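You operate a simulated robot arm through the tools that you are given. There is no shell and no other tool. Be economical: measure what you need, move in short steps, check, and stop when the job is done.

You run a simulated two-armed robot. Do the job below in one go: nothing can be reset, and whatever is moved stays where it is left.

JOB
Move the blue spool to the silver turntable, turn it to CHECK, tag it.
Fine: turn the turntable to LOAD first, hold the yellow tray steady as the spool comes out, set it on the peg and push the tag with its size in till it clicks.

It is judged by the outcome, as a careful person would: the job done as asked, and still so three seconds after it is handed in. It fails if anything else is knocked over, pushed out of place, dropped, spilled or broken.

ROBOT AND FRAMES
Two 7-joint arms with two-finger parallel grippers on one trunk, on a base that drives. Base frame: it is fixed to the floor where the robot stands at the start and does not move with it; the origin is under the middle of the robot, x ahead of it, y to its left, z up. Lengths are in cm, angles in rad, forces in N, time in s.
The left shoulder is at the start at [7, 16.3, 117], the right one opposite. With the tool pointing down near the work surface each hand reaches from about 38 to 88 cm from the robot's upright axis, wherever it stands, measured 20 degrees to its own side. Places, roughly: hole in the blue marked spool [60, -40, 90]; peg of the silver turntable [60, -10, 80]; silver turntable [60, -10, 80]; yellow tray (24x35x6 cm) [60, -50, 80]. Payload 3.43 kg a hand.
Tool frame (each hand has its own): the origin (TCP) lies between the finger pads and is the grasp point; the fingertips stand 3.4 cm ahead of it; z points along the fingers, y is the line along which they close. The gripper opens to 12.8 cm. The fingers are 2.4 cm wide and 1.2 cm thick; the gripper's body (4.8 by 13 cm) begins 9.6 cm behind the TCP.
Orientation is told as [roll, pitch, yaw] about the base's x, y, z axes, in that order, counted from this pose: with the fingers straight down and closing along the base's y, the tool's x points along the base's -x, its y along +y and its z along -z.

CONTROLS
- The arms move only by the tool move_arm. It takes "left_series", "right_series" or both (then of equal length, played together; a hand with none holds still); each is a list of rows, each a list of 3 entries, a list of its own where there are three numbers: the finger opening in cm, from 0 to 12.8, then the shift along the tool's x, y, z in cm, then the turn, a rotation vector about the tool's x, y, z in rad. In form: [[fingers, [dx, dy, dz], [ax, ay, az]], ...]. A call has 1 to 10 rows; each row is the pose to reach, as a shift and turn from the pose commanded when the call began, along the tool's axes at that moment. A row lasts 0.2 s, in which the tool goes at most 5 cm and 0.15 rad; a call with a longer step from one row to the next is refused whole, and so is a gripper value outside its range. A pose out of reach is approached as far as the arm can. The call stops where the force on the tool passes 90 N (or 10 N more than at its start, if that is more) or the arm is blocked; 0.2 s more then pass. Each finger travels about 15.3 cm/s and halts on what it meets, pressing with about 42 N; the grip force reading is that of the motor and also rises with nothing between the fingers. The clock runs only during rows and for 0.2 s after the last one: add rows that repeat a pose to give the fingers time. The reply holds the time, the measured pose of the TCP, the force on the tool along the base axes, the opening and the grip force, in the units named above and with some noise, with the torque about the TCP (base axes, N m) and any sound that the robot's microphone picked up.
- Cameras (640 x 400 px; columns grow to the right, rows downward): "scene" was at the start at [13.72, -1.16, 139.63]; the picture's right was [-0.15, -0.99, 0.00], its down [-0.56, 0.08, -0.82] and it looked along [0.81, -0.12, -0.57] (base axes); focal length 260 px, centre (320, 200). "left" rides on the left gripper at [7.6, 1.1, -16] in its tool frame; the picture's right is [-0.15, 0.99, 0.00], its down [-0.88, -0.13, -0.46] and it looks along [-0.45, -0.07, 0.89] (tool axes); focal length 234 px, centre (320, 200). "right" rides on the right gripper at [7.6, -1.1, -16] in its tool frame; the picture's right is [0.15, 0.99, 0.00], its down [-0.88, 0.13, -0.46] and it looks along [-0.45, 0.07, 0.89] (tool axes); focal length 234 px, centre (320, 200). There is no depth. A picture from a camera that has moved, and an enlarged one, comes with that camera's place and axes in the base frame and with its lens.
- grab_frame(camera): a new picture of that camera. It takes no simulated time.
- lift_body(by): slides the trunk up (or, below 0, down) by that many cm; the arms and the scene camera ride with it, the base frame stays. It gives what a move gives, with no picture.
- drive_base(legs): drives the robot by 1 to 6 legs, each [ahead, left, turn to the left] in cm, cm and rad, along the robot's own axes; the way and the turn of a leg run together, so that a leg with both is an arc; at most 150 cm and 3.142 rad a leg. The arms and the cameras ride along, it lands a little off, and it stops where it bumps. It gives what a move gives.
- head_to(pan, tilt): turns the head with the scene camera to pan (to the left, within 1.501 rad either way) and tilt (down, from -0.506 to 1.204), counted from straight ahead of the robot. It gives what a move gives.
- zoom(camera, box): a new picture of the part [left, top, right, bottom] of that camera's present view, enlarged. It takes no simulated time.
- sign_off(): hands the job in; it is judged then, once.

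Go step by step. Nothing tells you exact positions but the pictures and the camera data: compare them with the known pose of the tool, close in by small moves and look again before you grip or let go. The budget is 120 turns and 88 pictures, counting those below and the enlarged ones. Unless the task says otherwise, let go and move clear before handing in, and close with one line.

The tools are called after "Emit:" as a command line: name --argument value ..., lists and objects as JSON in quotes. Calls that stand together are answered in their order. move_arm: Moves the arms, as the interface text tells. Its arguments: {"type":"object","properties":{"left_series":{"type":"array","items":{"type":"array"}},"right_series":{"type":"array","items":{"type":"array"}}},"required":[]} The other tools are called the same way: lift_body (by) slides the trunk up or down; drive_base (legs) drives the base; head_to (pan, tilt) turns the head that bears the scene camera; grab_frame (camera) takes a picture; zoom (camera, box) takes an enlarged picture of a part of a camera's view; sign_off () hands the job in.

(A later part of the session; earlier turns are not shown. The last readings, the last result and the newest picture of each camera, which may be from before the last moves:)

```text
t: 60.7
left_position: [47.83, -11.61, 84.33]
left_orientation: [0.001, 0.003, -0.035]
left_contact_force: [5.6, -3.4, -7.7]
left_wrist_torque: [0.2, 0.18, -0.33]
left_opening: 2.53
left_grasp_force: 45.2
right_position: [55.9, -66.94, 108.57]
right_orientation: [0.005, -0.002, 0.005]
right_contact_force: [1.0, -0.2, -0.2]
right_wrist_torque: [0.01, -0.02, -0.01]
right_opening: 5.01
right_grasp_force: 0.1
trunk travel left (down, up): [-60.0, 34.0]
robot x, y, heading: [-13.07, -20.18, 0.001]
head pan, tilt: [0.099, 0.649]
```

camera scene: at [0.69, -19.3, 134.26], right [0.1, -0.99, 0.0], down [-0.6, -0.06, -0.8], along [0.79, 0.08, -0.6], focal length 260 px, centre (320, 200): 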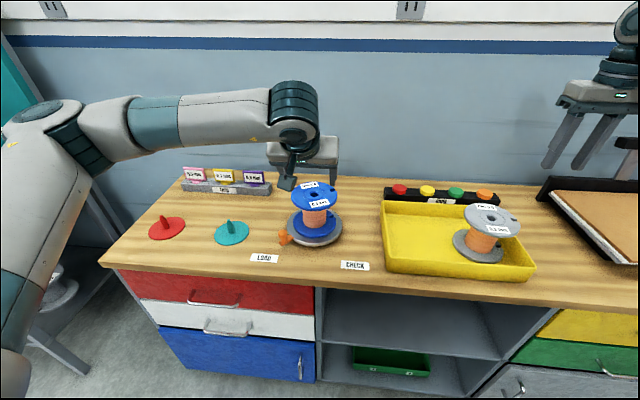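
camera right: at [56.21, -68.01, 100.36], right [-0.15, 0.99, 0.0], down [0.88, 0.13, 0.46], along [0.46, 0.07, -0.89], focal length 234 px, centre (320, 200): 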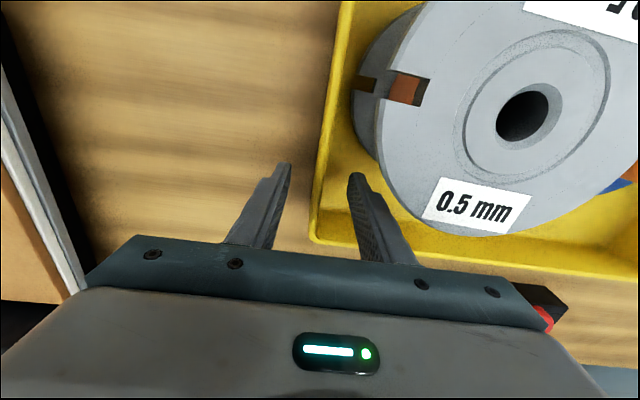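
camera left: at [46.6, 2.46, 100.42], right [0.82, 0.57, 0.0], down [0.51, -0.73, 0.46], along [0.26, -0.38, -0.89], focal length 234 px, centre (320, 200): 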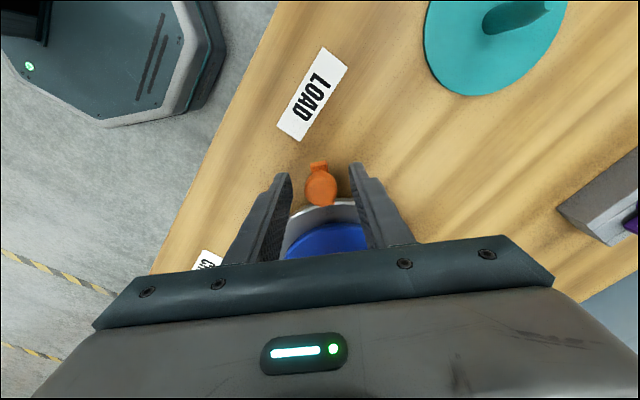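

Moving smoothly with the spool aboard. Now the second half to CHECK.

Emit:
move_arm --left_series '[[0, [-0.16, -1.46, 0], [0, 0, -0.13]], [0, [-0.5, -2.85, 0], [0, 0, -0.26]], [0, [-1.02, -4.22, 0], [0, 0, -0.39]], [0, [-1.72, -5.5, 0], [0, 0, -0.52]], [0, [-2.56, -6.66, 0], [0, 0, -0.65]], [0, [-3.57, -7.73, 0], [0, 0, -0.78]]]'

Emit:
zoom --camera "scene" --box '[230, 160, 390, 280]'

```text
t: 62.1
left_position: [50.9, -19.56, 84.5]
left_orientation: [0.001, 0.002, 0.743]
left_contact_force: [-0.1, -2.8, -0.4]
left_wrist_torque: [-0.09, 0.55, -0.24]
left_opening: 2.53
left_grasp_force: 44.6
right_position: [55.97, -67.15, 108.49]
right_orientation: [0.003, -0.003, 0.006]
right_contact_force: [0.2, -0.4, 0.3]
right_wrist_torque: [0.03, -0.01, -0.05]
right_opening: 5.02
right_grasp_force: 0.1
trunk travel left (down, up): [-60.0, 34.0]
robot x, y, heading: [-13.05, -20.14, 0.003]
head pan, tilt: [0.099, 0.649]
```

```text
3.33 times, centred on (310, 220) of scene
camera zoom: at [0.72, -19.31, 134.27], right [0.1, -0.99, 0.0], down [-0.6, -0.06, -0.8], along [0.79, 0.08, -0.6], focal length 868 px, centre (353, 133)
```

zoom: 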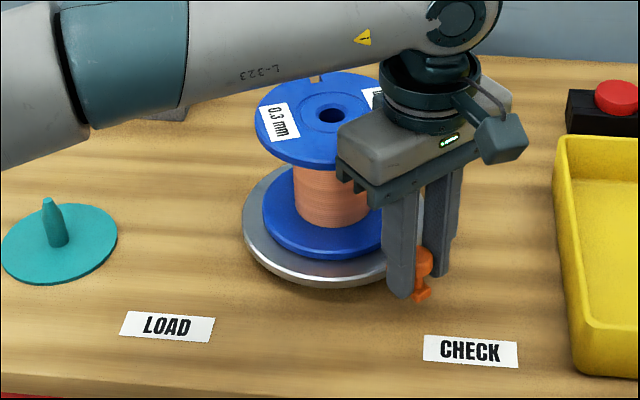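

The spool turned with the table. I release the knob, rise clear outwards, and check the pointer.

Emit:
move_arm --left_series '[[5, [0, 0, 0], [0, 0, 0]], [5, [0, 0, 0], [0, 0, 0]], [5, [0, 0, -4], [0, 0, 0]], [5, [0, 0, -8], [0, 0, 0]], [5, [0, 0, -12], [0, 0, 0]], [5, [0, 0, -16], [0, 0, 0]], [5, [0, 0, -20], [0, 0, 0]], [5, [2, 3, -23], [0, 0, 0.1]], [5, [4, 6, -26], [0, 0, 0.2]], [5, [4, 9, -28], [0, 0, 0.3]]]'

Emit:
zoom --camera "scene" --box '[230, 160, 390, 280]'

```text
t: 64.3
left_position: [41.9, -15.23, 112.64]
left_orientation: [0.0, 0.002, 0.443]
left_contact_force: [0.2, -0.1, -0.2]
left_wrist_torque: [-0.01, -0.02, -0.03]
left_opening: 5.02
left_grasp_force: 0.0
right_position: [55.73, -66.92, 108.62]
right_orientation: [0.002, -0.006, 0.005]
right_contact_force: [0.6, 0.8, -0.4]
right_wrist_torque: [0.0, -0.03, 0.0]
right_opening: 5.02
right_grasp_force: 0.0
trunk travel left (down, up): [-60.0, 34.0]
robot x, y, heading: [-13.03, -19.93, 0.003]
head pan, tilt: [0.099, 0.649]
```

```text
3.33 times, centred on (310, 220) of scene
camera zoom: at [0.64, -19.14, 134.26], right [0.1, -0.99, 0.0], down [-0.6, -0.06, -0.8], along [0.79, 0.08, -0.6], focal length 868 px, centre (353, 133)
```

zoom: 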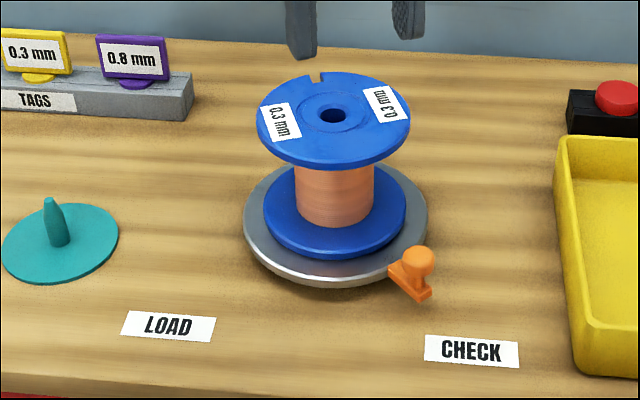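

Pointer at CHECK (≈225°), slot facing far-left (~20–28°). The tags (~(78, 23.6)) are too far, so I drive forward and left.

Emit:
drive_base --legs '[[13, 0, 0], [0, 25, 0]]'

Emit:
head_to --pan 0.05 --tilt 0.65

Emit:
grab_frame --camera "left"

```text
t: 67.0
left_position: [54.51, 9.75, 112.64]
left_orientation: [0.0, 0.003, 0.447]
left_contact_force: [0.3, 0.1, -0.8]
left_wrist_torque: [0.02, 0.02, -0.01]
left_opening: 5.0
left_grasp_force: 0.1
right_position: [68.79, -41.95, 108.47]
right_orientation: [0.001, -0.005, 0.008]
right_contact_force: [-0.1, 0.3, 0.7]
right_wrist_torque: [-0.03, 0.01, -0.01]
right_opening: 4.98
right_grasp_force: 0.1
trunk travel left (down, up): [-60.0, 34.0]
robot x, y, heading: [-0.39, 4.32, 0.003]
head pan, tilt: [0.099, 0.649]
```

```text
t: 67.6
left_position: [54.54, 9.59, 112.57]
left_orientation: [-0.001, 0.0, 0.447]
left_contact_force: [-0.3, -1.0, 0.3]
left_wrist_torque: [-0.01, 0.03, 0.01]
left_opening: 4.99
left_grasp_force: 0.1
right_position: [68.67, -41.87, 108.54]
right_orientation: [0.004, -0.005, 0.008]
right_contact_force: [0.2, 0.5, 0.8]
right_wrist_torque: [0.0, 0.0, 0.0]
right_opening: 5.0
right_grasp_force: 0.1
trunk travel left (down, up): [-60.0, 34.0]
robot x, y, heading: [-0.58, 4.42, 0.005]
head pan, tilt: [0.051, 0.649]
```

```text
20 pictures are left
camera left: at [47.29, 7.41, 128.49], right [-0.29, 0.96, 0.0], down [0.85, 0.26, 0.45], along [0.43, 0.13, -0.89], focal length 234 px, centre (320, 200)
```

left: 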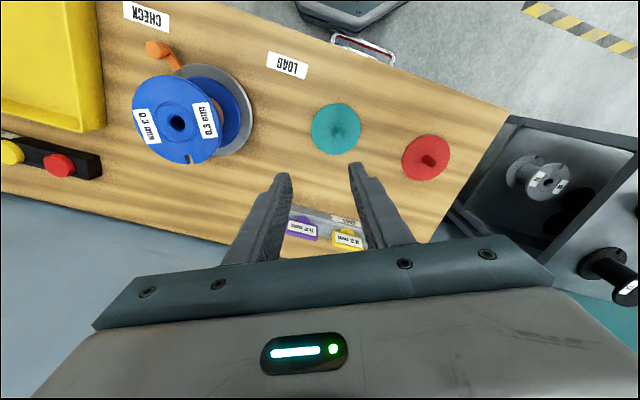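

Slot faces ~28°. I bring the left hand nearer the tag rack for a close look at the tags.

Emit:
move_arm --left_series '[[6, [-3.9, 1.55, 1.5], [0, 0, 0.112]], [6, [-7.85, 3.1, 3], [0, 0, 0.224]], [6, [-11.8, 4.65, 4.5], [0, 0, 0.336]], [6, [-15.73, 6.21, 6], [0, 0, 0.447]], [6, [-15.73, 6.21, 6], [0, 0, 0.447]]]'

Emit:
zoom --camera "left" --box '[220, 110, 420, 240]'

Emit:
zoom --camera "scene" --box '[170, 190, 330, 260]'

```text
t: 68.8
left_position: [66.01, 21.9, 106.39]
left_orientation: [0.001, 0.0, -0.001]
left_contact_force: [0.4, -0.5, 0.3]
left_wrist_torque: [-0.03, -0.02, 0.0]
left_opening: 5.99
left_grasp_force: 0.0
right_position: [68.64, -42.04, 108.6]
right_orientation: [0.003, -0.005, 0.009]
right_contact_force: [0.3, -0.2, -0.3]
right_wrist_torque: [-0.01, -0.01, -0.01]
right_opening: 5.0
right_grasp_force: 0.1
trunk travel left (down, up): [-60.0, 34.0]
robot x, y, heading: [-0.25, 4.53, 0.005]
head pan, tilt: [0.051, 0.649]
```

```text
3.08 times, centred on (320, 175) of left
camera zoom: at [58.42, 23.05, 122.26], right [0.15, 0.99, 0.0], down [0.88, -0.13, 0.46], along [0.45, -0.07, -0.89], focal length 720 px, centre (320, 277)
```

zoom: 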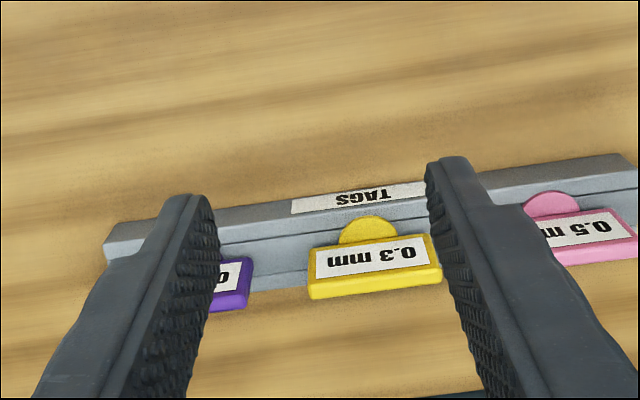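

```text
4.00 times, centred on (250, 225) of scene
camera zoom: at [13.32, 5.05, 134.27], right [0.06, -1.0, 0.0], down [-0.6, -0.03, -0.8], along [0.8, 0.05, -0.6], focal length 1042 px, centre (600, 100)
```

zoom: 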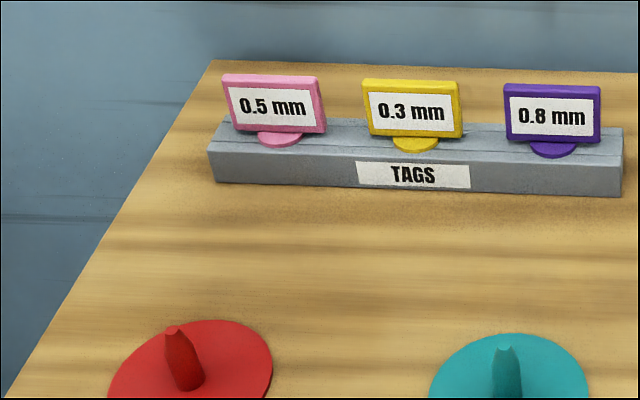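

The tags have a plate, a round stop disc below it, and a stem in the rack. The 0.3 mm plate is at about (77.3, 23.2), top z≈86.7. I move above it while turning the hand so the fingers close fore-aft.

Emit:
move_arm --left_series '[[5, [-1.2, 0.13, 0], [0, 0, -0.145]], [5, [-2.4, 0.26, 0], [0, 0, -0.29]], [5, [-3.6, 0.39, 1], [0, 0, -0.435]], [5, [-4.8, 0.52, 2], [0, 0, -0.58]], [5, [-6, 0.65, 3], [0, 0, -0.725]], [5, [-7.2, 0.78, 4], [0, 0, -0.87]], [5, [-8.4, 0.91, 5], [0, 0, -1.015]], [5, [-9.6, 1.04, 6], [0, 0, -1.16]], [5, [-10.8, 1.17, 6.4], [0, 0, -1.305]], [5, [-11.3, 1.3, 6.4], [0, 0, -1.45]]]'

Emit:
move_arm --left_series '[[5, [0, 0, 0], [0, 0, -0.12]], [5, [0, 0, 0], [0, 0, -0.12]]]'

Emit:
grab_frame --camera "left"

```text
t: 71.0
left_position: [77.36, 23.26, 100.0]
left_orientation: [0.001, 0.001, 1.45]
left_contact_force: [0.5, 0.1, -0.4]
left_wrist_torque: [0.02, -0.05, 0.0]
left_opening: 5.0
left_grasp_force: 0.1
right_position: [68.69, -41.97, 108.64]
right_orientation: [0.003, -0.004, 0.008]
right_contact_force: [-0.3, 0.0, -0.5]
right_wrist_torque: [-0.01, 0.0, 0.02]
right_opening: 4.98
right_grasp_force: 0.1
trunk travel left (down, up): [-60.0, 34.0]
robot x, y, heading: [-0.33, 4.15, 0.008]
head pan, tilt: [0.051, 0.649]
```

```text
t: 71.6
left_position: [77.31, 23.37, 100.09]
left_orientation: [0.002, 0.0, 1.57]
left_contact_force: [-0.3, 0.2, 0.3]
left_wrist_torque: [0.01, -0.02, 0.03]
left_opening: 4.99
left_grasp_force: 0.0
right_position: [68.69, -41.94, 108.49]
right_orientation: [0.004, -0.005, 0.008]
right_contact_force: [-0.6, 0.4, -0.3]
right_wrist_torque: [0.02, 0.03, 0.05]
right_opening: 4.98
right_grasp_force: 0.0
trunk travel left (down, up): [-60.0, 34.0]
robot x, y, heading: [0.1, 4.71, 0.01]
head pan, tilt: [0.051, 0.649]
```

```text
17 pictures are left
camera left: at [76.25, 15.67, 115.93], right [-0.99, 0.15, 0.0], down [0.13, 0.88, 0.45], along [0.07, 0.45, -0.89], focal length 234 px, centre (320, 200)
```

left: 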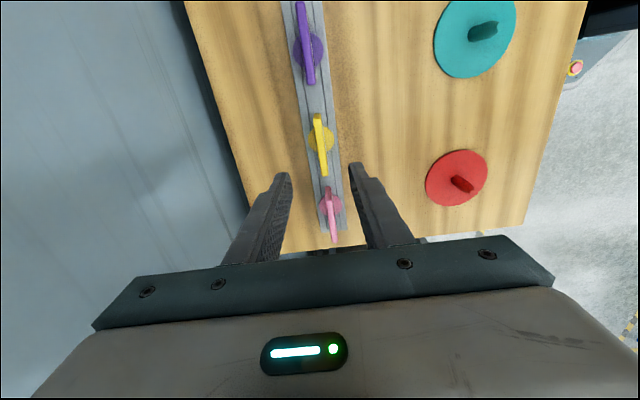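

The yellow tag is right in line below. I descend to the plate.

Emit:
move_arm --left_series '[[5, [0.3, -0.05, 4], [0, 0, 0]], [5, [0.3, -0.05, 8], [0, 0, 0]], [5, [0.3, -0.05, 11], [0, 0, 0]], [5, [0.3, -0.05, 13.7], [0, 0, 0]], [5, [0.3, -0.05, 13.7], [0, 0, 0]]]'

Emit:
grab_frame --camera "left"

```text
t: 72.8
left_position: [77.52, 23.12, 86.37]
left_orientation: [0.0, 0.001, 1.57]
left_contact_force: [-0.1, 0.2, -0.8]
left_wrist_torque: [0.02, 0.0, -0.01]
left_opening: 4.97
left_grasp_force: 0.1
right_position: [68.61, -42.07, 108.55]
right_orientation: [0.002, -0.007, 0.01]
right_contact_force: [-1.0, 0.7, -0.1]
right_wrist_torque: [0.01, 0.02, -0.04]
right_opening: 4.99
right_grasp_force: 0.1
trunk travel left (down, up): [-60.0, 34.0]
robot x, y, heading: [-0.37, 4.81, 0.012]
head pan, tilt: [0.051, 0.649]
```

```text
16 pictures are left
camera left: at [76.44, 15.62, 102.34], right [-0.99, 0.15, 0.0], down [0.13, 0.88, 0.45], along [0.07, 0.45, -0.89], focal length 234 px, centre (320, 200)
```

left: 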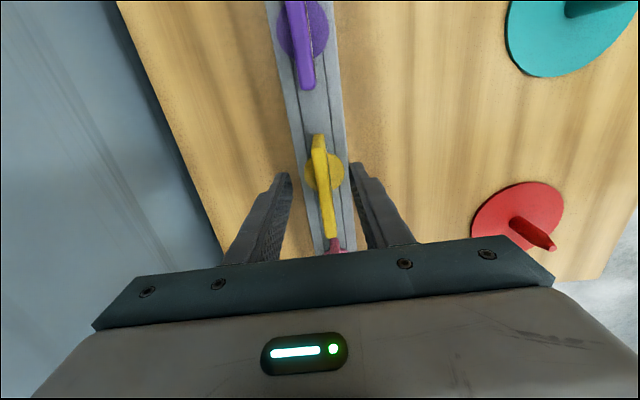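

Plate is 0.35 cm towards me from the grip centre; I shift and close on it.

Emit:
move_arm --left_series '[[4, [0, 0.35, 0], [0, 0, 0]], [2.5, [0, 0.35, 0], [0, 0, 0]], [1.6, [0, 0.35, 0], [0, 0, 0]], [1, [0, 0.35, 0], [0, 0, 0]], [0.4, [0, 0.35, 0], [0, 0, 0]], [0, [0, 0.35, 0], [0, 0, 0]]]'

```text
t: 74.2
left_position: [77.09, 23.03, 86.4]
left_orientation: [0.0, -0.001, 1.569]
left_contact_force: [-0.4, 0.6, -0.2]
left_wrist_torque: [-0.02, 0.03, 0.01]
left_opening: 0.91
left_grasp_force: 41.6
right_position: [68.6, -41.96, 108.49]
right_orientation: [0.004, -0.007, 0.008]
right_contact_force: [0.4, -0.8, -0.3]
right_wrist_torque: [-0.02, -0.03, -0.01]
right_opening: 5.0
right_grasp_force: 0.0
trunk travel left (down, up): [-60.0, 34.0]
robot x, y, heading: [-0.09, 4.6, 0.008]
head pan, tilt: [0.051, 0.649]
```

Plate gripped (0.9 cm). I lift it straight out of the rack.

Emit:
move_arm --left_series '[[0, [0, 0, -0.5], [0, 0, 0]], [0, [0, 0, -1.2], [0, 0, 0]], [0, [0, 0, -2.5], [0, 0, 0]], [0, [0, 0, -5], [0, 0, 0]], [0, [0, 0, -9], [0, 0, 0]], [0, [0, 0, -13], [0, 0, 0]], [0, [0, 0, -17], [0, 0, 0]], [0, [0, 0, -17], [0, 0, 0]]]'

Emit:
zoom --camera "scene" --box '[170, 120, 330, 240]'

```text
t: 76.0
left_position: [77.08, 22.95, 103.36]
left_orientation: [0.002, 0.001, 1.57]
left_contact_force: [0.6, 0.7, -1.0]
left_wrist_torque: [-0.02, 0.03, -0.01]
left_opening: 0.91
left_grasp_force: 41.6
right_position: [68.78, -42.01, 108.46]
right_orientation: [0.004, -0.005, 0.009]
right_contact_force: [0.4, 0.3, -0.1]
right_wrist_torque: [-0.02, 0.05, -0.01]
right_opening: 4.99
right_grasp_force: 0.1
trunk travel left (down, up): [-60.0, 34.0]
robot x, y, heading: [-0.02, 4.61, 0.016]
head pan, tilt: [0.051, 0.649]
```

```text
3.33 times, centred on (250, 180) of scene
camera zoom: at [13.45, 5.18, 134.25], right [0.06, -1.0, 0.0], down [-0.6, -0.04, -0.8], along [0.79, 0.05, -0.61], focal length 868 px, centre (553, 267)
```

zoom: 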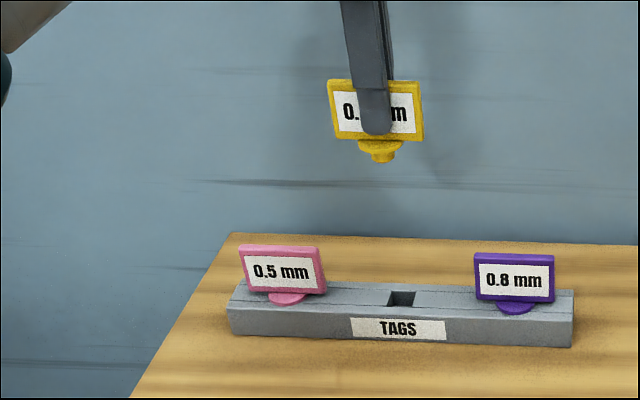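

The stem is a round plug about 2 cm across — too wide for the rim notch, matching the hub hole. I look closer to confirm.

Emit:
zoom --camera "scene" --box '[245, 135, 285, 165]'

Emit:
head_to --pan -0.15 --tilt 0.75

Emit:
zoom --camera "scene" --box '[260, 130, 400, 230]'

```text
13.33 times, centred on (265, 150) of scene
camera zoom: at [13.45, 5.18, 134.25], right [0.06, -1.0, 0.0], down [-0.6, -0.04, -0.8], along [0.79, 0.05, -0.61], focal length 3473 px, centre (1053, 867)
```

zoom: 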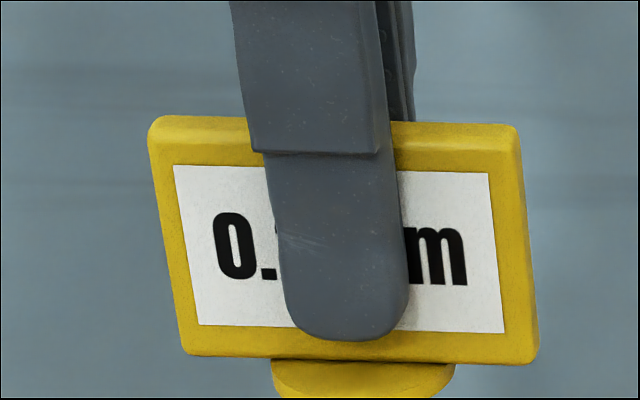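

```text
t: 76.7
left_position: [77.02, 23.01, 103.43]
left_orientation: [0.001, -0.001, 1.568]
left_contact_force: [0.0, 0.1, -0.7]
left_wrist_torque: [0.03, 0.01, -0.01]
left_opening: 0.9
left_grasp_force: 41.9
right_position: [68.78, -42.0, 108.56]
right_orientation: [0.005, -0.005, 0.008]
right_contact_force: [-0.6, -0.2, -0.2]
right_wrist_torque: [-0.05, 0.05, 0.03]
right_opening: 5.01
right_grasp_force: 0.0
trunk travel left (down, up): [-60.0, 34.0]
robot x, y, heading: [-0.05, 4.45, 0.008]
head pan, tilt: [-0.15, 0.75]
```

```text
4.00 times, centred on (330, 180) of scene
camera zoom: at [12.92, 3.45, 133.41], right [-0.14, -0.99, 0.0], down [-0.68, 0.1, -0.73], along [0.72, -0.1, -0.68], focal length 1042 px, centre (280, 280)
```

zoom: 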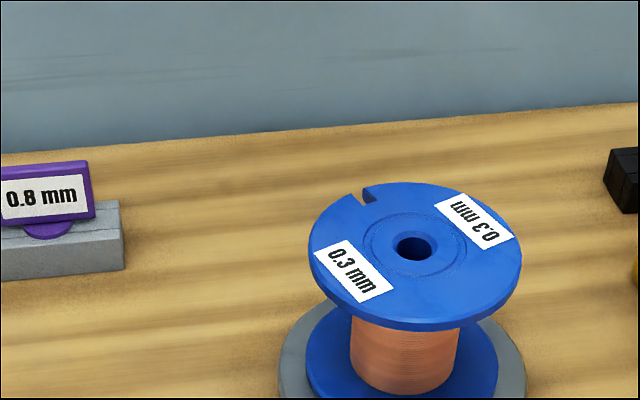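

The plug (≈2.1 cm) suits the hub hole (≈2.2–2.6 cm), at about (58.95, -11.5). I carry the tag over the spool, high up.

Emit:
move_arm --left_series '[[0, [3.85, 2.0, 0], [0, 0, 0]], [0, [7.7, 4.0, 0], [0, 0, 0]], [0, [11.5, 6.0, 0], [0, 0, 0]], [0, [15.3, 8.0, 0], [0, 0, 0]], [0, [19.2, 10.1, 0], [0, 0, 0]], [0, [23.0, 12.1, 0], [0, 0, 0]], [0, [26.8, 14.1, 0], [0, 0, 0]], [0, [30.7, 16.1, 0], [0, 0, 0]], [0, [34.5, 18.1, 0], [0, 0, 0]], [0, [34.5, 18.1, 0], [0, 0, 0]]]'

Emit:
grab_frame --camera "left"

Emit:
zoom --camera "scene" --box '[280, 110, 400, 230]'

```text
t: 78.9
left_position: [58.9, -11.36, 103.39]
left_orientation: [0.002, 0.002, 1.57]
left_contact_force: [0.1, 0.0, -0.7]
left_wrist_torque: [-0.05, 0.0, -0.04]
left_opening: 0.89
left_grasp_force: 42.3
right_position: [68.76, -41.95, 108.46]
right_orientation: [0.002, -0.006, 0.009]
right_contact_force: [0.4, 0.6, 0.2]
right_wrist_torque: [-0.03, 0.01, -0.02]
right_opening: 5.0
right_grasp_force: 0.0
trunk travel left (down, up): [-60.0, 34.0]
robot x, y, heading: [-0.21, 4.75, 0.008]
head pan, tilt: [-0.15, 0.75]
```

```text
12 pictures are left
camera left: at [57.84, -19.0, 119.32], right [-0.99, 0.15, 0.0], down [0.13, 0.88, 0.45], along [0.07, 0.45, -0.89], focal length 234 px, centre (320, 200)
```

left: 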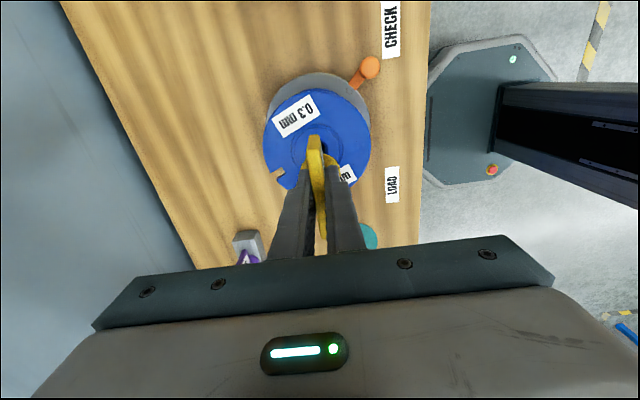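

```text
3.33 times, centred on (340, 170) of scene
camera zoom: at [12.96, 3.56, 133.4], right [-0.14, -0.99, 0.0], down [-0.68, 0.1, -0.73], along [0.72, -0.1, -0.68], focal length 868 px, centre (253, 300)
```

zoom: 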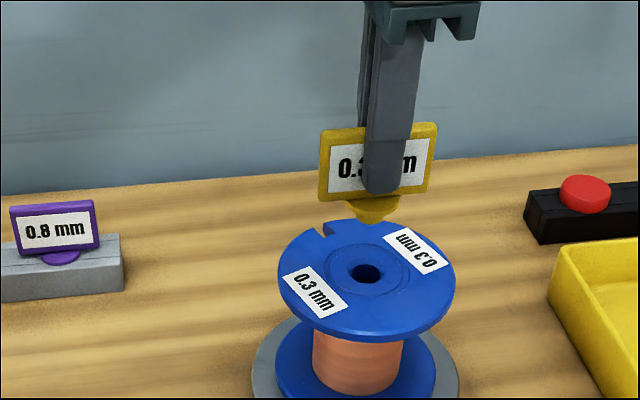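

The plug is above the hub; I lower to just above the hole and compare closely.

Emit:
move_arm --left_series '[[0, [0, 0, 1.5], [0, 0, 0]], [0, [0, 0, 3.2], [0, 0, 0]], [0, [0, 0, 3.2], [0, 0, 0]]]'

Emit:
zoom --camera "scene" --box '[305, 145, 365, 205]'

Emit:
zoom --camera "left" --box '[250, 70, 390, 230]'

```text
t: 79.7
left_position: [58.78, -11.41, 100.09]
left_orientation: [0.001, -0.002, 1.569]
left_contact_force: [-0.4, -0.6, 0.3]
left_wrist_torque: [0.01, 0.0, -0.02]
left_opening: 0.9
left_grasp_force: 42.8
right_position: [68.65, -42.12, 108.4]
right_orientation: [0.005, -0.006, 0.009]
right_contact_force: [0.2, 0.6, -0.2]
right_wrist_torque: [0.0, -0.03, 0.04]
right_opening: 4.98
right_grasp_force: 0.1
trunk travel left (down, up): [-60.0, 34.0]
robot x, y, heading: [-0.13, 4.67, 0.008]
head pan, tilt: [-0.15, 0.75]
```

```text
6.67 times, centred on (335, 175) of scene
camera zoom: at [12.89, 3.42, 133.41], right [-0.14, -0.99, 0.0], down [-0.68, 0.1, -0.73], along [0.72, -0.1, -0.68], focal length 1736 px, centre (220, 367)
```

zoom: 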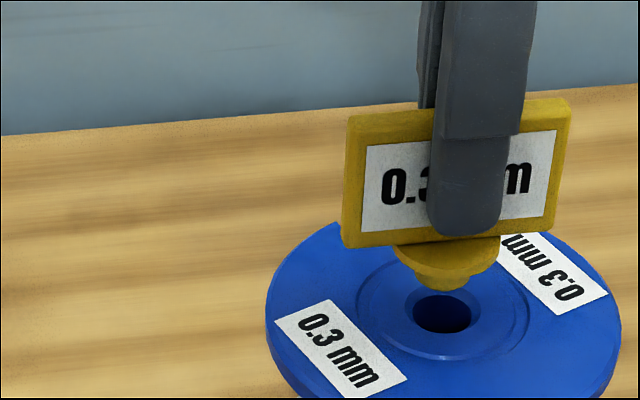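

```text
2.50 times, centred on (320, 150) of left
camera zoom: at [57.72, -19.05, 116.02], right [-0.99, 0.15, 0.0], down [0.13, 0.88, 0.46], along [0.07, 0.45, -0.89], focal length 585 px, centre (320, 325)
```

zoom: 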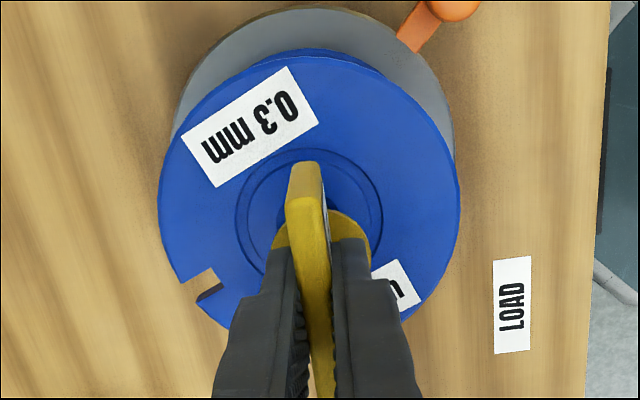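

The plug needs about +0.35 cm in x. I shift, lower slightly, and check again from the scene view.

Emit:
move_arm --left_series '[[0, [0.05, -0.35, 0.4], [0, 0, 0]], [0, [0.05, -0.35, 0.8], [0, 0, 0]], [0, [0.05, -0.35, 0.8], [0, 0, 0]]]'

Emit:
zoom --camera "scene" --box '[315, 160, 355, 190]'

Emit:
zoom --camera "left" --box '[270, 90, 370, 190]'

```text
t: 80.5
left_position: [59.2, -11.42, 99.45]
left_orientation: [0.003, 0.001, 1.569]
left_contact_force: [-0.3, 0.3, 1.1]
left_wrist_torque: [0.01, 0.0, -0.02]
left_opening: 0.87
left_grasp_force: 42.0
right_position: [68.7, -42.06, 108.45]
right_orientation: [0.004, -0.005, 0.009]
right_contact_force: [-0.1, 0.2, 0.3]
right_wrist_torque: [0.01, 0.02, 0.03]
right_opening: 5.0
right_grasp_force: 0.0
trunk travel left (down, up): [-60.0, 34.0]
robot x, y, heading: [0.01, 4.56, 0.004]
head pan, tilt: [-0.15, 0.75]
```

```text
13.33 times, centred on (335, 175) of scene
camera zoom: at [12.92, 3.44, 133.4], right [-0.14, -0.99, 0.0], down [-0.68, 0.1, -0.73], along [0.72, -0.1, -0.68], focal length 3473 px, centre (120, 533)
```

zoom: 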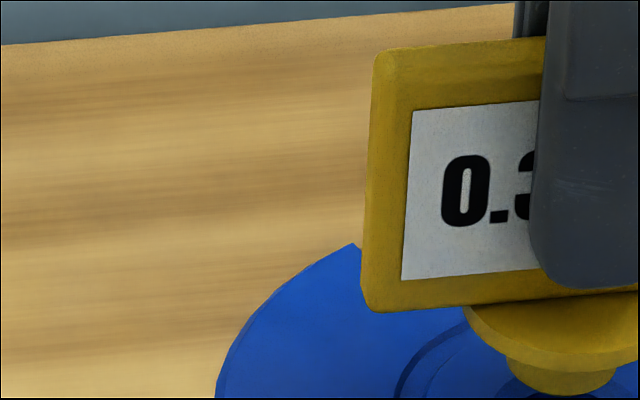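

```text
4.00 times, centred on (320, 140) of left
camera zoom: at [58.13, -19.11, 115.34], right [-0.99, 0.15, 0.0], down [0.13, 0.88, 0.45], along [0.07, 0.45, -0.89], focal length 937 px, centre (320, 440)
```

zoom: 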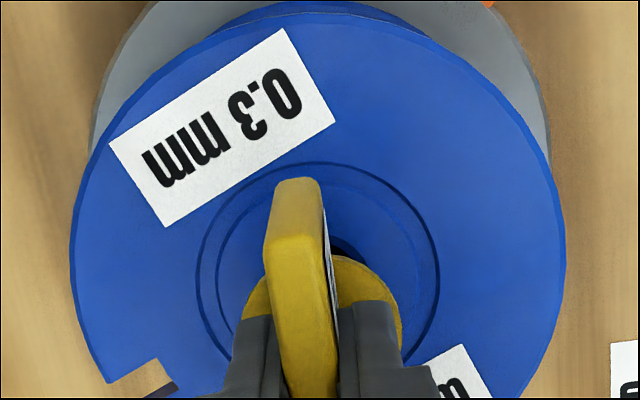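

Fore-aft now matches; a tiny -0.12 cm in y remains. I lower into the hole, watching forces.

Emit:
move_arm --left_series '[[0, [0.12, 0, 0.3], [0, 0, 0]], [0, [0.12, 0, 0.6], [0, 0, 0]], [0, [0.12, 0, 0.9], [0, 0, 0]], [0, [0.12, 0, 1.2], [0, 0, 0]], [0, [0.12, 0, 1.2], [0, 0, 0]]]'

```text
t: 81.7
left_position: [59.26, -11.67, 98.17]
left_orientation: [0.002, 0.001, 1.569]
left_contact_force: [-0.2, -0.2, 0.6]
left_wrist_torque: [0.01, 0.02, 0.0]
left_opening: 0.88
left_grasp_force: 41.9
right_position: [68.78, -42.0, 108.38]
right_orientation: [0.002, -0.005, 0.009]
right_contact_force: [0.3, 0.1, 0.2]
right_wrist_torque: [0.0, 0.0, 0.01]
right_opening: 4.98
right_grasp_force: 0.1
trunk travel left (down, up): [-60.0, 34.0]
robot x, y, heading: [-0.11, 4.55, 0.013]
head pan, tilt: [-0.15, 0.75]
```

Free so far; continue down.

Emit:
move_arm --left_series '[[0, [0, 0, 0.3], [0, 0, 0]], [0, [0, 0, 0.6], [0, 0, 0]], [0, [0, 0, 0.9], [0, 0, 0]], [0, [0, 0, 0.9], [0, 0, 0]]]'

Emit:
zoom --camera "scene" --box '[310, 155, 370, 205]'

```text
t: 82.7
left_position: [59.29, -11.77, 97.31]
left_orientation: [0.002, 0.001, 1.568]
left_contact_force: [-0.7, -0.7, -0.4]
left_wrist_torque: [-0.02, 0.07, 0.0]
left_opening: 0.87
left_grasp_force: 41.9
right_position: [68.7, -41.92, 108.4]
right_orientation: [0.004, -0.005, 0.008]
right_contact_force: [0.0, -0.2, -0.2]
right_wrist_torque: [0.0, 0.01, 0.02]
right_opening: 5.0
right_grasp_force: 0.0
trunk travel left (down, up): [-60.0, 34.0]
robot x, y, heading: [-0.15, 4.42, 0.01]
head pan, tilt: [-0.15, 0.75]
```

```text
8.00 times, centred on (340, 180) of scene
camera zoom: at [12.92, 3.44, 133.4], right [-0.14, -0.99, 0.0], down [-0.68, 0.1, -0.73], along [0.72, -0.1, -0.68], focal length 2084 px, centre (160, 360)
```

zoom: 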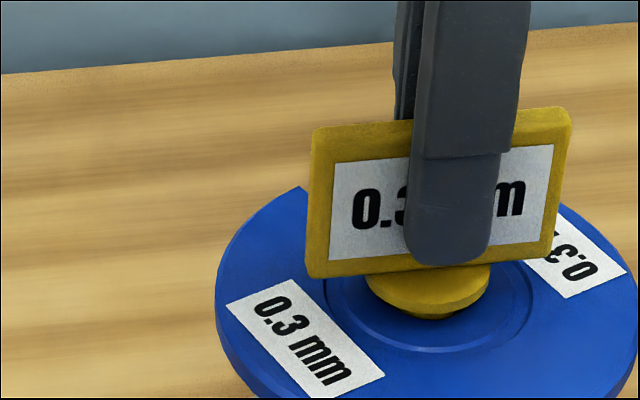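

The plug is going into the hub hole, well centred. I keep pushing in small steps until it clicks.

Emit:
move_arm --left_series '[[0, [0, 0, 0.3], [0, 0, 0]], [0, [0, 0, 0.6], [0, 0, 0]], [0, [0, 0, 0.9], [0, 0, 0]], [0, [0, 0, 1.2], [0, 0, 0]], [0, [0, 0, 1.2], [0, 0, 0]]]'

```text
t: 83.9
left_position: [59.19, -11.61, 96.42]
left_orientation: [-0.006, 0.004, 1.57]
left_contact_force: [12.7, -4.5, 39.2]
left_wrist_torque: [-0.08, 0.02, 0.0]
left_opening: 0.97
left_grasp_force: 42.3
right_position: [68.59, -41.89, 108.72]
right_orientation: [0.004, -0.006, 0.008]
right_contact_force: [-0.3, -0.3, -0.6]
right_wrist_torque: [-0.01, -0.02, 0.0]
right_opening: 5.01
right_grasp_force: 0.0
trunk travel left (down, up): [-60.0, 34.0]
robot x, y, heading: [-0.09, 3.97, 0.008]
head pan, tilt: [-0.15, 0.75]
```

Resistance of about 39 N with a side force in +x; I give 0.1 cm in x and press further.

Emit:
move_arm --left_series '[[0, [0.05, -0.12, 0.1], [0, 0, 0]], [0, [0.05, -0.12, 0.4], [0, 0, 0]], [0, [0.05, -0.12, 0.7], [0, 0, 0]], [0, [0.05, -0.12, 1.0], [0, 0, 0]], [0, [0.05, -0.12, 1.0], [0, 0, 0]]]'

```text
t: 85.1
left_position: [59.16, -11.58, 95.65]
left_orientation: [-0.007, 0.003, 1.569]
left_contact_force: [12.9, 1.5, 46.8]
left_wrist_torque: [0.32, 0.34, -0.02]
left_opening: 0.9
left_grasp_force: 41.7
right_position: [68.35, -41.82, 108.72]
right_orientation: [0.001, -0.01, 0.009]
right_contact_force: [-0.8, 1.0, -0.1]
right_wrist_torque: [-0.01, 0.01, -0.01]
right_opening: 4.98
right_grasp_force: 0.0
trunk travel left (down, up): [-60.0, 34.0]
robot x, y, heading: [-0.17, 4.52, 0.011]
head pan, tilt: [-0.15, 0.75]
```

It moved down 0.8 cm with no click reported. I check whether the tag went in or slid in the fingers.

Emit:
zoom --camera "scene" --box '[310, 155, 370, 205]'

```text
8.00 times, centred on (340, 180) of scene
camera zoom: at [12.62, 3.6, 133.46], right [-0.14, -0.99, 0.0], down [-0.67, 0.1, -0.73], along [0.73, -0.1, -0.68], focal length 2084 px, centre (160, 360)
```

zoom: 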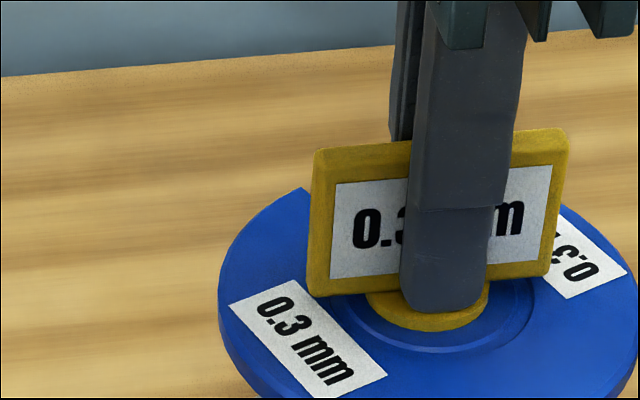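

The fingers slid down to the stop disc and now bear directly on it, which is fine for pushing. I press on.

Emit:
move_arm --left_series '[[0, [0, 0, 0.3], [0, 0, 0]], [0, [0, 0, 0.6], [0, 0, 0]], [0, [0, 0, 0.9], [0, 0, 0]], [0, [0, 0, 1.2], [0, 0, 0]], [0, [0, 0, 1.5], [0, 0, 0]], [0, [0, 0, 1.5], [0, 0, 0]]]'

```text
t: 86.0
left_position: [59.37, -11.73, 95.57]
left_orientation: [-0.011, 0.012, 1.569]
left_contact_force: [-8.8, 6.0, 36.3]
left_wrist_torque: [1.43, 2.19, -0.05]
left_opening: 0.89
left_grasp_force: 41.7
right_position: [68.51, -41.81, 108.59]
right_orientation: [0.002, -0.008, 0.008]
right_contact_force: [-0.1, 1.1, 0.6]
right_wrist_torque: [0.03, 0.04, 0.0]
right_opening: 4.99
right_grasp_force: 0.0
trunk travel left (down, up): [-60.0, 34.0]
robot x, y, heading: [-0.45, 4.59, 0.008]
head pan, tilt: [-0.15, 0.75]
stopped in row 4 (left hand): the force on the tool passed its limit (the readings are from after the stop); the commanded pose is now the measured one
```

Stopped at the force limit without a click. I look at the seat closely.

Emit:
zoom --camera "scene" --box '[325, 175, 365, 205]'

```text
13.33 times, centred on (345, 190) of scene
camera zoom: at [12.63, 3.56, 133.34], right [-0.14, -0.99, 0.0], down [-0.67, 0.1, -0.73], along [0.73, -0.1, -0.68], focal length 3473 px, centre (-13, 333)
```

zoom: 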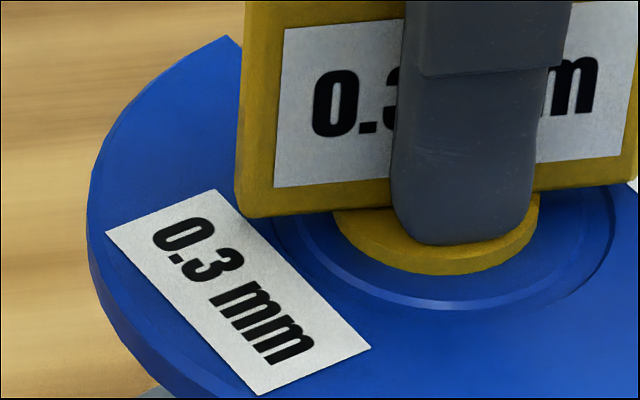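

The disc looks slightly off-centre (about 0.2 cm towards me/left), so the plug may be jammed on the rim. I ease up, shift, and press again.

Emit:
move_arm --left_series '[[0, [0, 0, -0.5], [0, 0, 0]], [0, [0.1, -0.2, -0.5], [0, 0, 0]], [0, [0.1, -0.2, -0.1], [0, 0, 0]], [0, [0.1, -0.2, 0.2], [0, 0, 0]], [0, [0.1, -0.2, 0.4], [0, 0, 0]], [0, [0.1, -0.2, 0.6], [0, 0, 0]], [0, [0.1, -0.2, 0.6], [0, 0, 0]]]'

```text
t: 87.6
left_position: [59.4, -11.83, 95.54]
left_orientation: [-0.023, 0.015, 1.572]
left_contact_force: [-10.6, 9.6, 69.7]
left_wrist_torque: [1.83, 2.4, -0.03]
left_opening: 0.94
left_grasp_force: 42.2
right_position: [68.1, -41.74, 109.05]
right_orientation: [0.001, -0.012, 0.008]
right_contact_force: [1.1, 0.2, 0.5]
right_wrist_torque: [-0.01, 0.01, 0.03]
right_opening: 5.02
right_grasp_force: 0.0
trunk travel left (down, up): [-60.0, 34.0]
robot x, y, heading: [-0.08, 4.07, 0.011]
head pan, tilt: [-0.15, 0.75]
```

Force is high with a twisting moment, so the tag is cocked by my grip. I'll ease off, let it stand free in the hole, and push on top of the plate with closed fingers instead.

Emit:
move_arm --left_series '[[0, [0, 0, 0], [0, 0, 0]], [0, [0, 0, -0.3], [0, 0, 0]], [1.5, [0, 0, -0.5], [0, 0, 0]], [3, [0, 0, -0.5], [0, 0, 0]], [3, [0, 0, -0.5], [0, 0, 0]], [3, [0, 0, -3], [0, 0, 0]], [3, [0, 0, -6], [0, 0, 0]], [3, [0, 0, -9], [0, 0, 0]], [3, [0, 0, -9], [0, 0, 0]]]'

Emit:
zoom --camera "scene" --box '[305, 150, 375, 210]'

```text
t: 89.6
left_position: [59.61, -11.69, 103.57]
left_orientation: [-0.009, 0.008, 1.57]
left_contact_force: [0.2, -0.4, 0.3]
left_wrist_torque: [0.01, 0.02, -0.01]
left_opening: 3.03
left_grasp_force: 0.0
right_position: [68.76, -42.02, 108.56]
right_orientation: [0.004, -0.005, 0.008]
right_contact_force: [0.3, -0.1, 0.4]
right_wrist_torque: [-0.02, 0.02, -0.03]
right_opening: 5.0
right_grasp_force: 0.1
trunk travel left (down, up): [-60.0, 34.0]
robot x, y, heading: [-0.48, 4.56, 0.004]
head pan, tilt: [-0.15, 0.75]
```

```text
6.67 times, centred on (340, 180) of scene
camera zoom: at [12.93, 3.47, 133.4], right [-0.14, -0.99, 0.0], down [-0.68, 0.1, -0.73], along [0.72, -0.1, -0.68], focal length 1736 px, centre (187, 333)
```

zoom: 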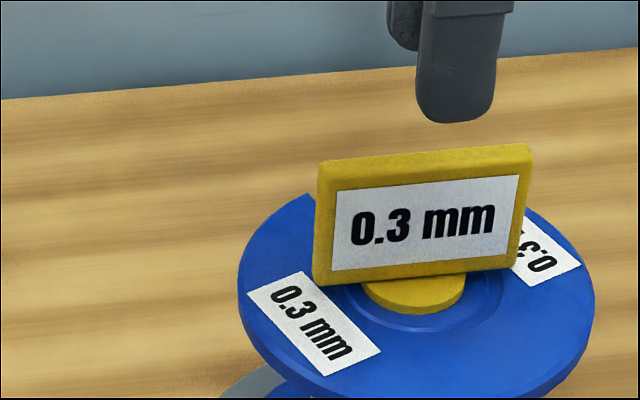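

The tag stands upright in the hub, disc almost down. I close the fingers and press straight down on the plate's top centre.

Emit:
move_arm --left_series '[[1, [-0.15, 0.25, 0], [0, 0, 0]], [0, [-0.15, 0.25, 0], [0, 0, 0]], [0, [-0.15, 0.25, 1.2], [0, 0, 0]], [0, [-0.15, 0.25, 2.2], [0, 0, 0]], [0, [-0.15, 0.25, 2.7], [0, 0, 0]], [0, [-0.15, 0.25, 3.1], [0, 0, 0]], [0, [-0.15, 0.25, 3.5], [0, 0, 0]], [0, [-0.15, 0.25, 3.8], [0, 0, 0]], [0, [-0.15, 0.25, 4.1], [0, 0, 0]], [0, [-0.15, 0.25, 4.1], [0, 0, 0]]]'

```text
t: 91.8
left_position: [59.42, -11.73, 100.77]
left_orientation: [-0.027, 0.021, 1.574]
left_contact_force: [-7.8, 4.0, 29.7]
left_wrist_torque: [0.36, 0.4, -0.03]
left_opening: 0.0
left_grasp_force: 33.1
right_position: [68.48, -41.92, 108.67]
right_orientation: [0.001, -0.008, 0.009]
right_contact_force: [-0.3, -0.3, -0.8]
right_wrist_torque: [-0.02, 0.02, 0.0]
right_opening: 4.98
right_grasp_force: 0.0
trunk travel left (down, up): [-60.0, 34.0]
robot x, y, heading: [-0.02, 4.31, 0.008]
head pan, tilt: [-0.15, 0.75]
stopped in row 10 (left hand): the force on the tool passed its limit (the readings are from after the stop); the commanded pose is now the measured one
```

Limit reached again without a click; the hand had drifted off-plumb and sideways. I lift a little, level the hand, re-centre, and press more slowly.

Emit:
move_arm --left_series '[[0, [0, 0, -1.0], [0, 0, 0]], [0, [-0.25, 0.3, -1.0], [-0.027, -0.021, 0]], [0, [-0.25, 0.3, -1.0], [-0.027, -0.021, 0]], [0, [-0.25, 0.3, -0.3], [-0.027, -0.021, 0]], [0, [-0.25, 0.3, 0.1], [-0.027, -0.021, 0]], [0, [-0.25, 0.3, 0.25], [-0.027, -0.021, 0]], [0, [-0.25, 0.3, 0.4], [-0.027, -0.021, 0]], [0, [-0.25, 0.3, 0.5], [-0.027, -0.021, 0]], [0, [-0.25, 0.3, 0.5], [-0.027, -0.021, 0]]]'

```text
t: 93.8
left_position: [59.41, -11.48, 100.76]
left_orientation: [-0.009, 0.003, 1.577]
left_contact_force: [24.2, -6.2, 70.5]
left_wrist_torque: [-0.09, -0.72, 0.07]
left_opening: 0.0
left_grasp_force: 32.9
right_position: [68.51, -41.75, 108.79]
right_orientation: [0.0, -0.01, 0.008]
right_contact_force: [-0.1, 0.8, 1.1]
right_wrist_torque: [0.0, -0.01, 0.0]
right_opening: 4.98
right_grasp_force: 0.2
trunk travel left (down, up): [-60.0, 34.0]
robot x, y, heading: [-0.04, 4.73, -0.0]
head pan, tilt: [-0.15, 0.75]
```

Same depth at 70 N, now with a side force; I re-centre by +0.25 cm in x under lighter load and press on up to the limit.

Emit:
move_arm --left_series '[[0, [0, 0, -0.4], [0, 0, 0]], [0, [0.05, -0.25, -0.4], [0, 0, 0]], [0, [0.05, -0.25, -0.1], [0, 0, 0]], [0, [0.05, -0.25, 0.05], [0, 0, 0]], [0, [0.05, -0.25, 0.12], [0, 0, 0]], [0, [0.05, -0.25, 0.18], [0, 0, 0]], [0, [0.05, -0.25, 0.22], [0, 0, 0]], [0, [0.05, -0.25, 0.22], [0, 0, 0]]]'

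```text
t: 95.7
left_position: [59.28, -11.46, 100.74]
left_orientation: [-0.01, 0.005, 1.573]
left_contact_force: [10.6, 5.5, 77.4]
left_wrist_torque: [0.35, -0.2, 0.03]
left_opening: 0.0
left_grasp_force: 32.8
right_position: [68.24, -41.72, 108.99]
right_orientation: [0.0, -0.01, 0.009]
right_contact_force: [-0.1, 0.6, 0.2]
right_wrist_torque: [-0.01, 0.03, -0.02]
right_opening: 4.98
right_grasp_force: 0.0
trunk travel left (down, up): [-60.0, 34.0]
robot x, y, heading: [-0.79, 4.84, 0.01]
head pan, tilt: [-0.15, 0.75]
```

It seems to be at a stop but no click. I rock it gently: press left and right of the plate's centre in turn.

Emit:
move_arm --left_series '[[0, [0, 0, -0.8], [0, 0, 0]], [0, [1.2, 0, -0.8], [0, 0, 0]], [0, [1.2, 0, -0.2], [0, 0, 0]], [0, [1.2, 0, 0.0], [0, 0, 0]], [0, [1.2, 0, -0.8], [0, 0, 0]], [0, [-1.2, 0, -0.8], [0, 0, 0]], [0, [-1.2, 0, -0.2], [0, 0, 0]], [0, [-1.2, 0, 0.0], [0, 0, 0]], [0, [-1.2, 0, 0.0], [0, 0, 0]]]'

```text
t: 97.7
left_position: [59.16, -11.26, 100.76]
left_orientation: [-0.008, 0.011, 1.571]
left_contact_force: [4.5, -37.9, 71.9]
left_wrist_torque: [-1.07, -0.1, 0.03]
left_opening: 0.0
left_grasp_force: 33.3
right_position: [68.13, -42.45, 108.77]
right_orientation: [0.004, -0.011, 0.009]
right_contact_force: [0.7, -0.7, 0.4]
right_wrist_torque: [-0.03, -0.03, -0.02]
right_opening: 5.0
right_grasp_force: 0.0
trunk travel left (down, up): [-60.0, 34.0]
robot x, y, heading: [-0.34, 4.79, 0.006]
head pan, tilt: [-0.15, 0.75]
```

The hand dragged under load rather than lifting clear; I raise it fully to unload and look.

Emit:
move_arm --left_series '[[0, [0, 0, -1.5], [0, 0, 0]], [0, [0, 0, -3], [0, 0, 0]], [0, [0, 0, -4], [0, 0, 0]], [0, [0, 0, -4], [0, 0, 0]]]'

Emit:
zoom --camera "scene" --box '[315, 150, 375, 200]'

```text
t: 98.7
left_position: [59.97, -10.3, 103.46]
left_orientation: [0.004, -0.003, 1.575]
left_contact_force: [0.0, 0.3, 0.6]
left_wrist_torque: [0.0, 0.03, 0.0]
left_opening: 0.0
left_grasp_force: 33.2
right_position: [68.86, -41.89, 108.47]
right_orientation: [0.004, -0.005, 0.009]
right_contact_force: [-0.5, 0.0, -0.4]
right_wrist_torque: [0.0, 0.01, 0.01]
right_opening: 5.01
right_grasp_force: 0.1
trunk travel left (down, up): [-60.0, 34.0]
robot x, y, heading: [-0.35, 4.03, 0.005]
head pan, tilt: [-0.15, 0.75]
```

```text
8.00 times, centred on (345, 175) of scene
camera zoom: at [13.05, 3.49, 133.38], right [-0.14, -0.99, 0.0], down [-0.68, 0.1, -0.73], along [0.72, -0.1, -0.68], focal length 2084 px, centre (120, 400)
```

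zoom: 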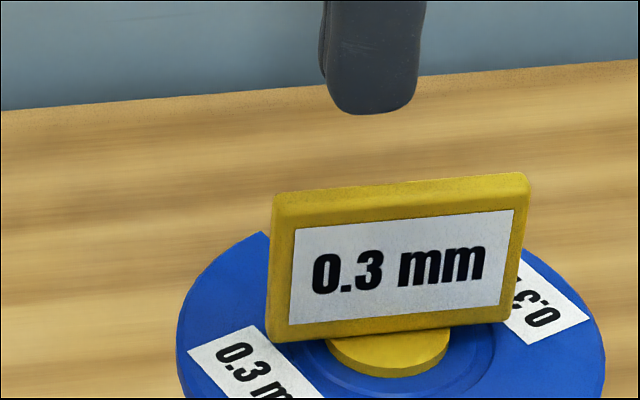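

Unloaded, my hand was actually 0.9 cm too far back and 1 cm left of the plate centre, which explains the side loads. I re-centre over the plate (59.05, -11.35) and press straight down.

Emit:
move_arm --left_series '[[0, [1.05, 0.92, 0], [0, 0, 0]], [0, [1.05, 0.92, 0], [0, 0, 0]], [0, [1.05, 0.92, 1.5], [0, 0, 0]], [0, [1.05, 0.92, 2.4], [0, 0, 0]], [0, [1.05, 0.92, 2.8], [0, 0, 0]], [0, [1.05, 0.92, 3.0], [0, 0, 0]], [0, [1.05, 0.92, 3.2], [0, 0, 0]], [0, [1.05, 0.92, 3.3], [0, 0, 0]]]'

```text
t: 100.5
left_position: [58.94, -11.39, 100.83]
left_orientation: [-0.005, 0.0, 1.575]
left_contact_force: [11.4, -2.0, 40.3]
left_wrist_torque: [-0.12, -0.4, 0.01]
left_opening: 0.01
left_grasp_force: 33.4
right_position: [68.58, -41.8, 108.74]
right_orientation: [0.003, -0.007, 0.009]
right_contact_force: [0.1, 0.7, -1.5]
right_wrist_torque: [-0.01, -0.01, -0.02]
right_opening: 5.01
right_grasp_force: 0.0
trunk travel left (down, up): [-60.0, 34.0]
robot x, y, heading: [-0.3, 4.31, 0.011]
head pan, tilt: [-0.15, 0.75]
```

Clean vertical load of 40 N. I press on progressively.

Emit:
move_arm --left_series '[[0, [0, 0, 0.12], [0, 0, 0]], [0, [0, 0, 0.22], [0, 0, 0]], [0, [0, 0, 0.3], [0, 0, 0]], [0, [0, 0, 0.38], [0, 0, 0]], [0, [0, 0, 0.44], [0, 0, 0]], [0, [0, 0, 0.5], [0, 0, 0]], [0, [0, 0, 0.5], [0, 0, 0]]]'

```text
t: 102.0
left_position: [58.72, -11.39, 100.63]
left_orientation: [-0.011, 0.003, 1.574]
left_contact_force: [25.1, -3.8, 73.9]
left_wrist_torque: [-0.11, -0.96, 0.02]
left_opening: 0.0
left_grasp_force: 32.8
right_position: [68.54, -41.87, 108.73]
right_orientation: [0.002, -0.009, 0.008]
right_contact_force: [-0.9, -0.1, 0.1]
right_wrist_torque: [0.01, 0.01, 0.02]
right_opening: 5.01
right_grasp_force: 0.0
trunk travel left (down, up): [-60.0, 34.0]
robot x, y, heading: [-0.36, 4.64, 0.007]
head pan, tilt: [-0.15, 0.75]
```

The push drags towards me as load builds (25 N side force), which can jam the plug. I null the side force by shifting the command +x while pressed.

Emit:
move_arm --left_series '[[0, [0, -0.2, 0], [0, 0, 0]], [0, [0, -0.4, 0], [0, 0, 0]], [0, [0, -0.6, 0], [0, 0, 0]], [0, [0, -0.6, 0.1], [0, 0, 0]], [0, [0, -0.6, 0.1], [0, 0, 0]]]'

```text
t: 103.2
left_position: [58.85, -11.34, 100.8]
left_orientation: [-0.007, 0.003, 1.571]
left_contact_force: [-3.3, 2.9, 70.3]
left_wrist_torque: [0.2, 0.07, -0.03]
left_opening: 0.01
left_grasp_force: 33.0
right_position: [68.18, -41.8, 108.93]
right_orientation: [0.002, -0.013, 0.007]
right_contact_force: [-0.1, 0.7, 0.4]
right_wrist_torque: [-0.02, 0.0, 0.03]
right_opening: 5.02
right_grasp_force: 0.0
trunk travel left (down, up): [-60.0, 34.0]
robot x, y, heading: [-0.24, 4.33, 0.005]
head pan, tilt: [-0.15, 0.75]
```

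Now a pure vertical 70 N. I add a little more.

Emit:
move_arm --left_series '[[0, [0, -0.05, 0.1], [0, 0, 0]], [0, [0, -0.1, 0.16], [0, 0, 0]], [0, [0, -0.1, 0.22], [0, 0, 0]], [0, [0, -0.15, 0.28], [0, 0, 0]], [0, [0, -0.15, 0.34], [0, 0, 0]], [0, [0, -0.2, 0.4], [0, 0, 0]]]'

```text
t: 104.7
left_position: [58.69, -11.44, 100.69]
left_orientation: [-0.012, 0.009, 1.573]
left_contact_force: [-17.9, 7.1, 85.9]
left_wrist_torque: [0.57, 0.52, -0.01]
left_opening: 0.02
left_grasp_force: 32.8
right_position: [67.98, -41.76, 109.32]
right_orientation: [0.0, -0.015, 0.009]
right_contact_force: [-0.1, 0.3, 0.1]
right_wrist_torque: [0.0, 0.02, -0.02]
right_opening: 5.0
right_grasp_force: 0.0
trunk travel left (down, up): [-60.0, 34.0]
robot x, y, heading: [-0.55, 4.57, 0.009]
head pan, tilt: [-0.15, 0.75]
```

Still no click at 86 N. I back off and read the unloaded pose, then I will grip and tug lightly to learn whether the tag is latched.

Emit:
move_arm --left_series '[[0, [0, 0, -1], [0, 0, 0]], [0, [0, 0, -3], [0, 0, 0]], [0, [0, 0, -5], [0, 0, 0]], [4, [0, 0, -5], [0, 0, 0]], [4, [0, 0, -5], [0, 0, 0]]]'

```text
t: 105.8
left_position: [59.65, -11.45, 104.41]
left_orientation: [0.006, -0.003, 1.573]
left_contact_force: [0.1, 0.1, -0.4]
left_wrist_torque: [0.03, 0.0, 0.01]
left_opening: 3.99
left_grasp_force: 0.0
right_position: [68.71, -42.05, 108.53]
right_orientation: [0.004, -0.005, 0.009]
right_contact_force: [-0.2, 0.3, 0.2]
right_wrist_torque: [0.07, -0.03, 0.0]
right_opening: 4.99
right_grasp_force: 0.0
trunk travel left (down, up): [-60.0, 34.0]
robot x, y, heading: [-0.01, 4.23, 0.007]
head pan, tilt: [-0.15, 0.75]
```

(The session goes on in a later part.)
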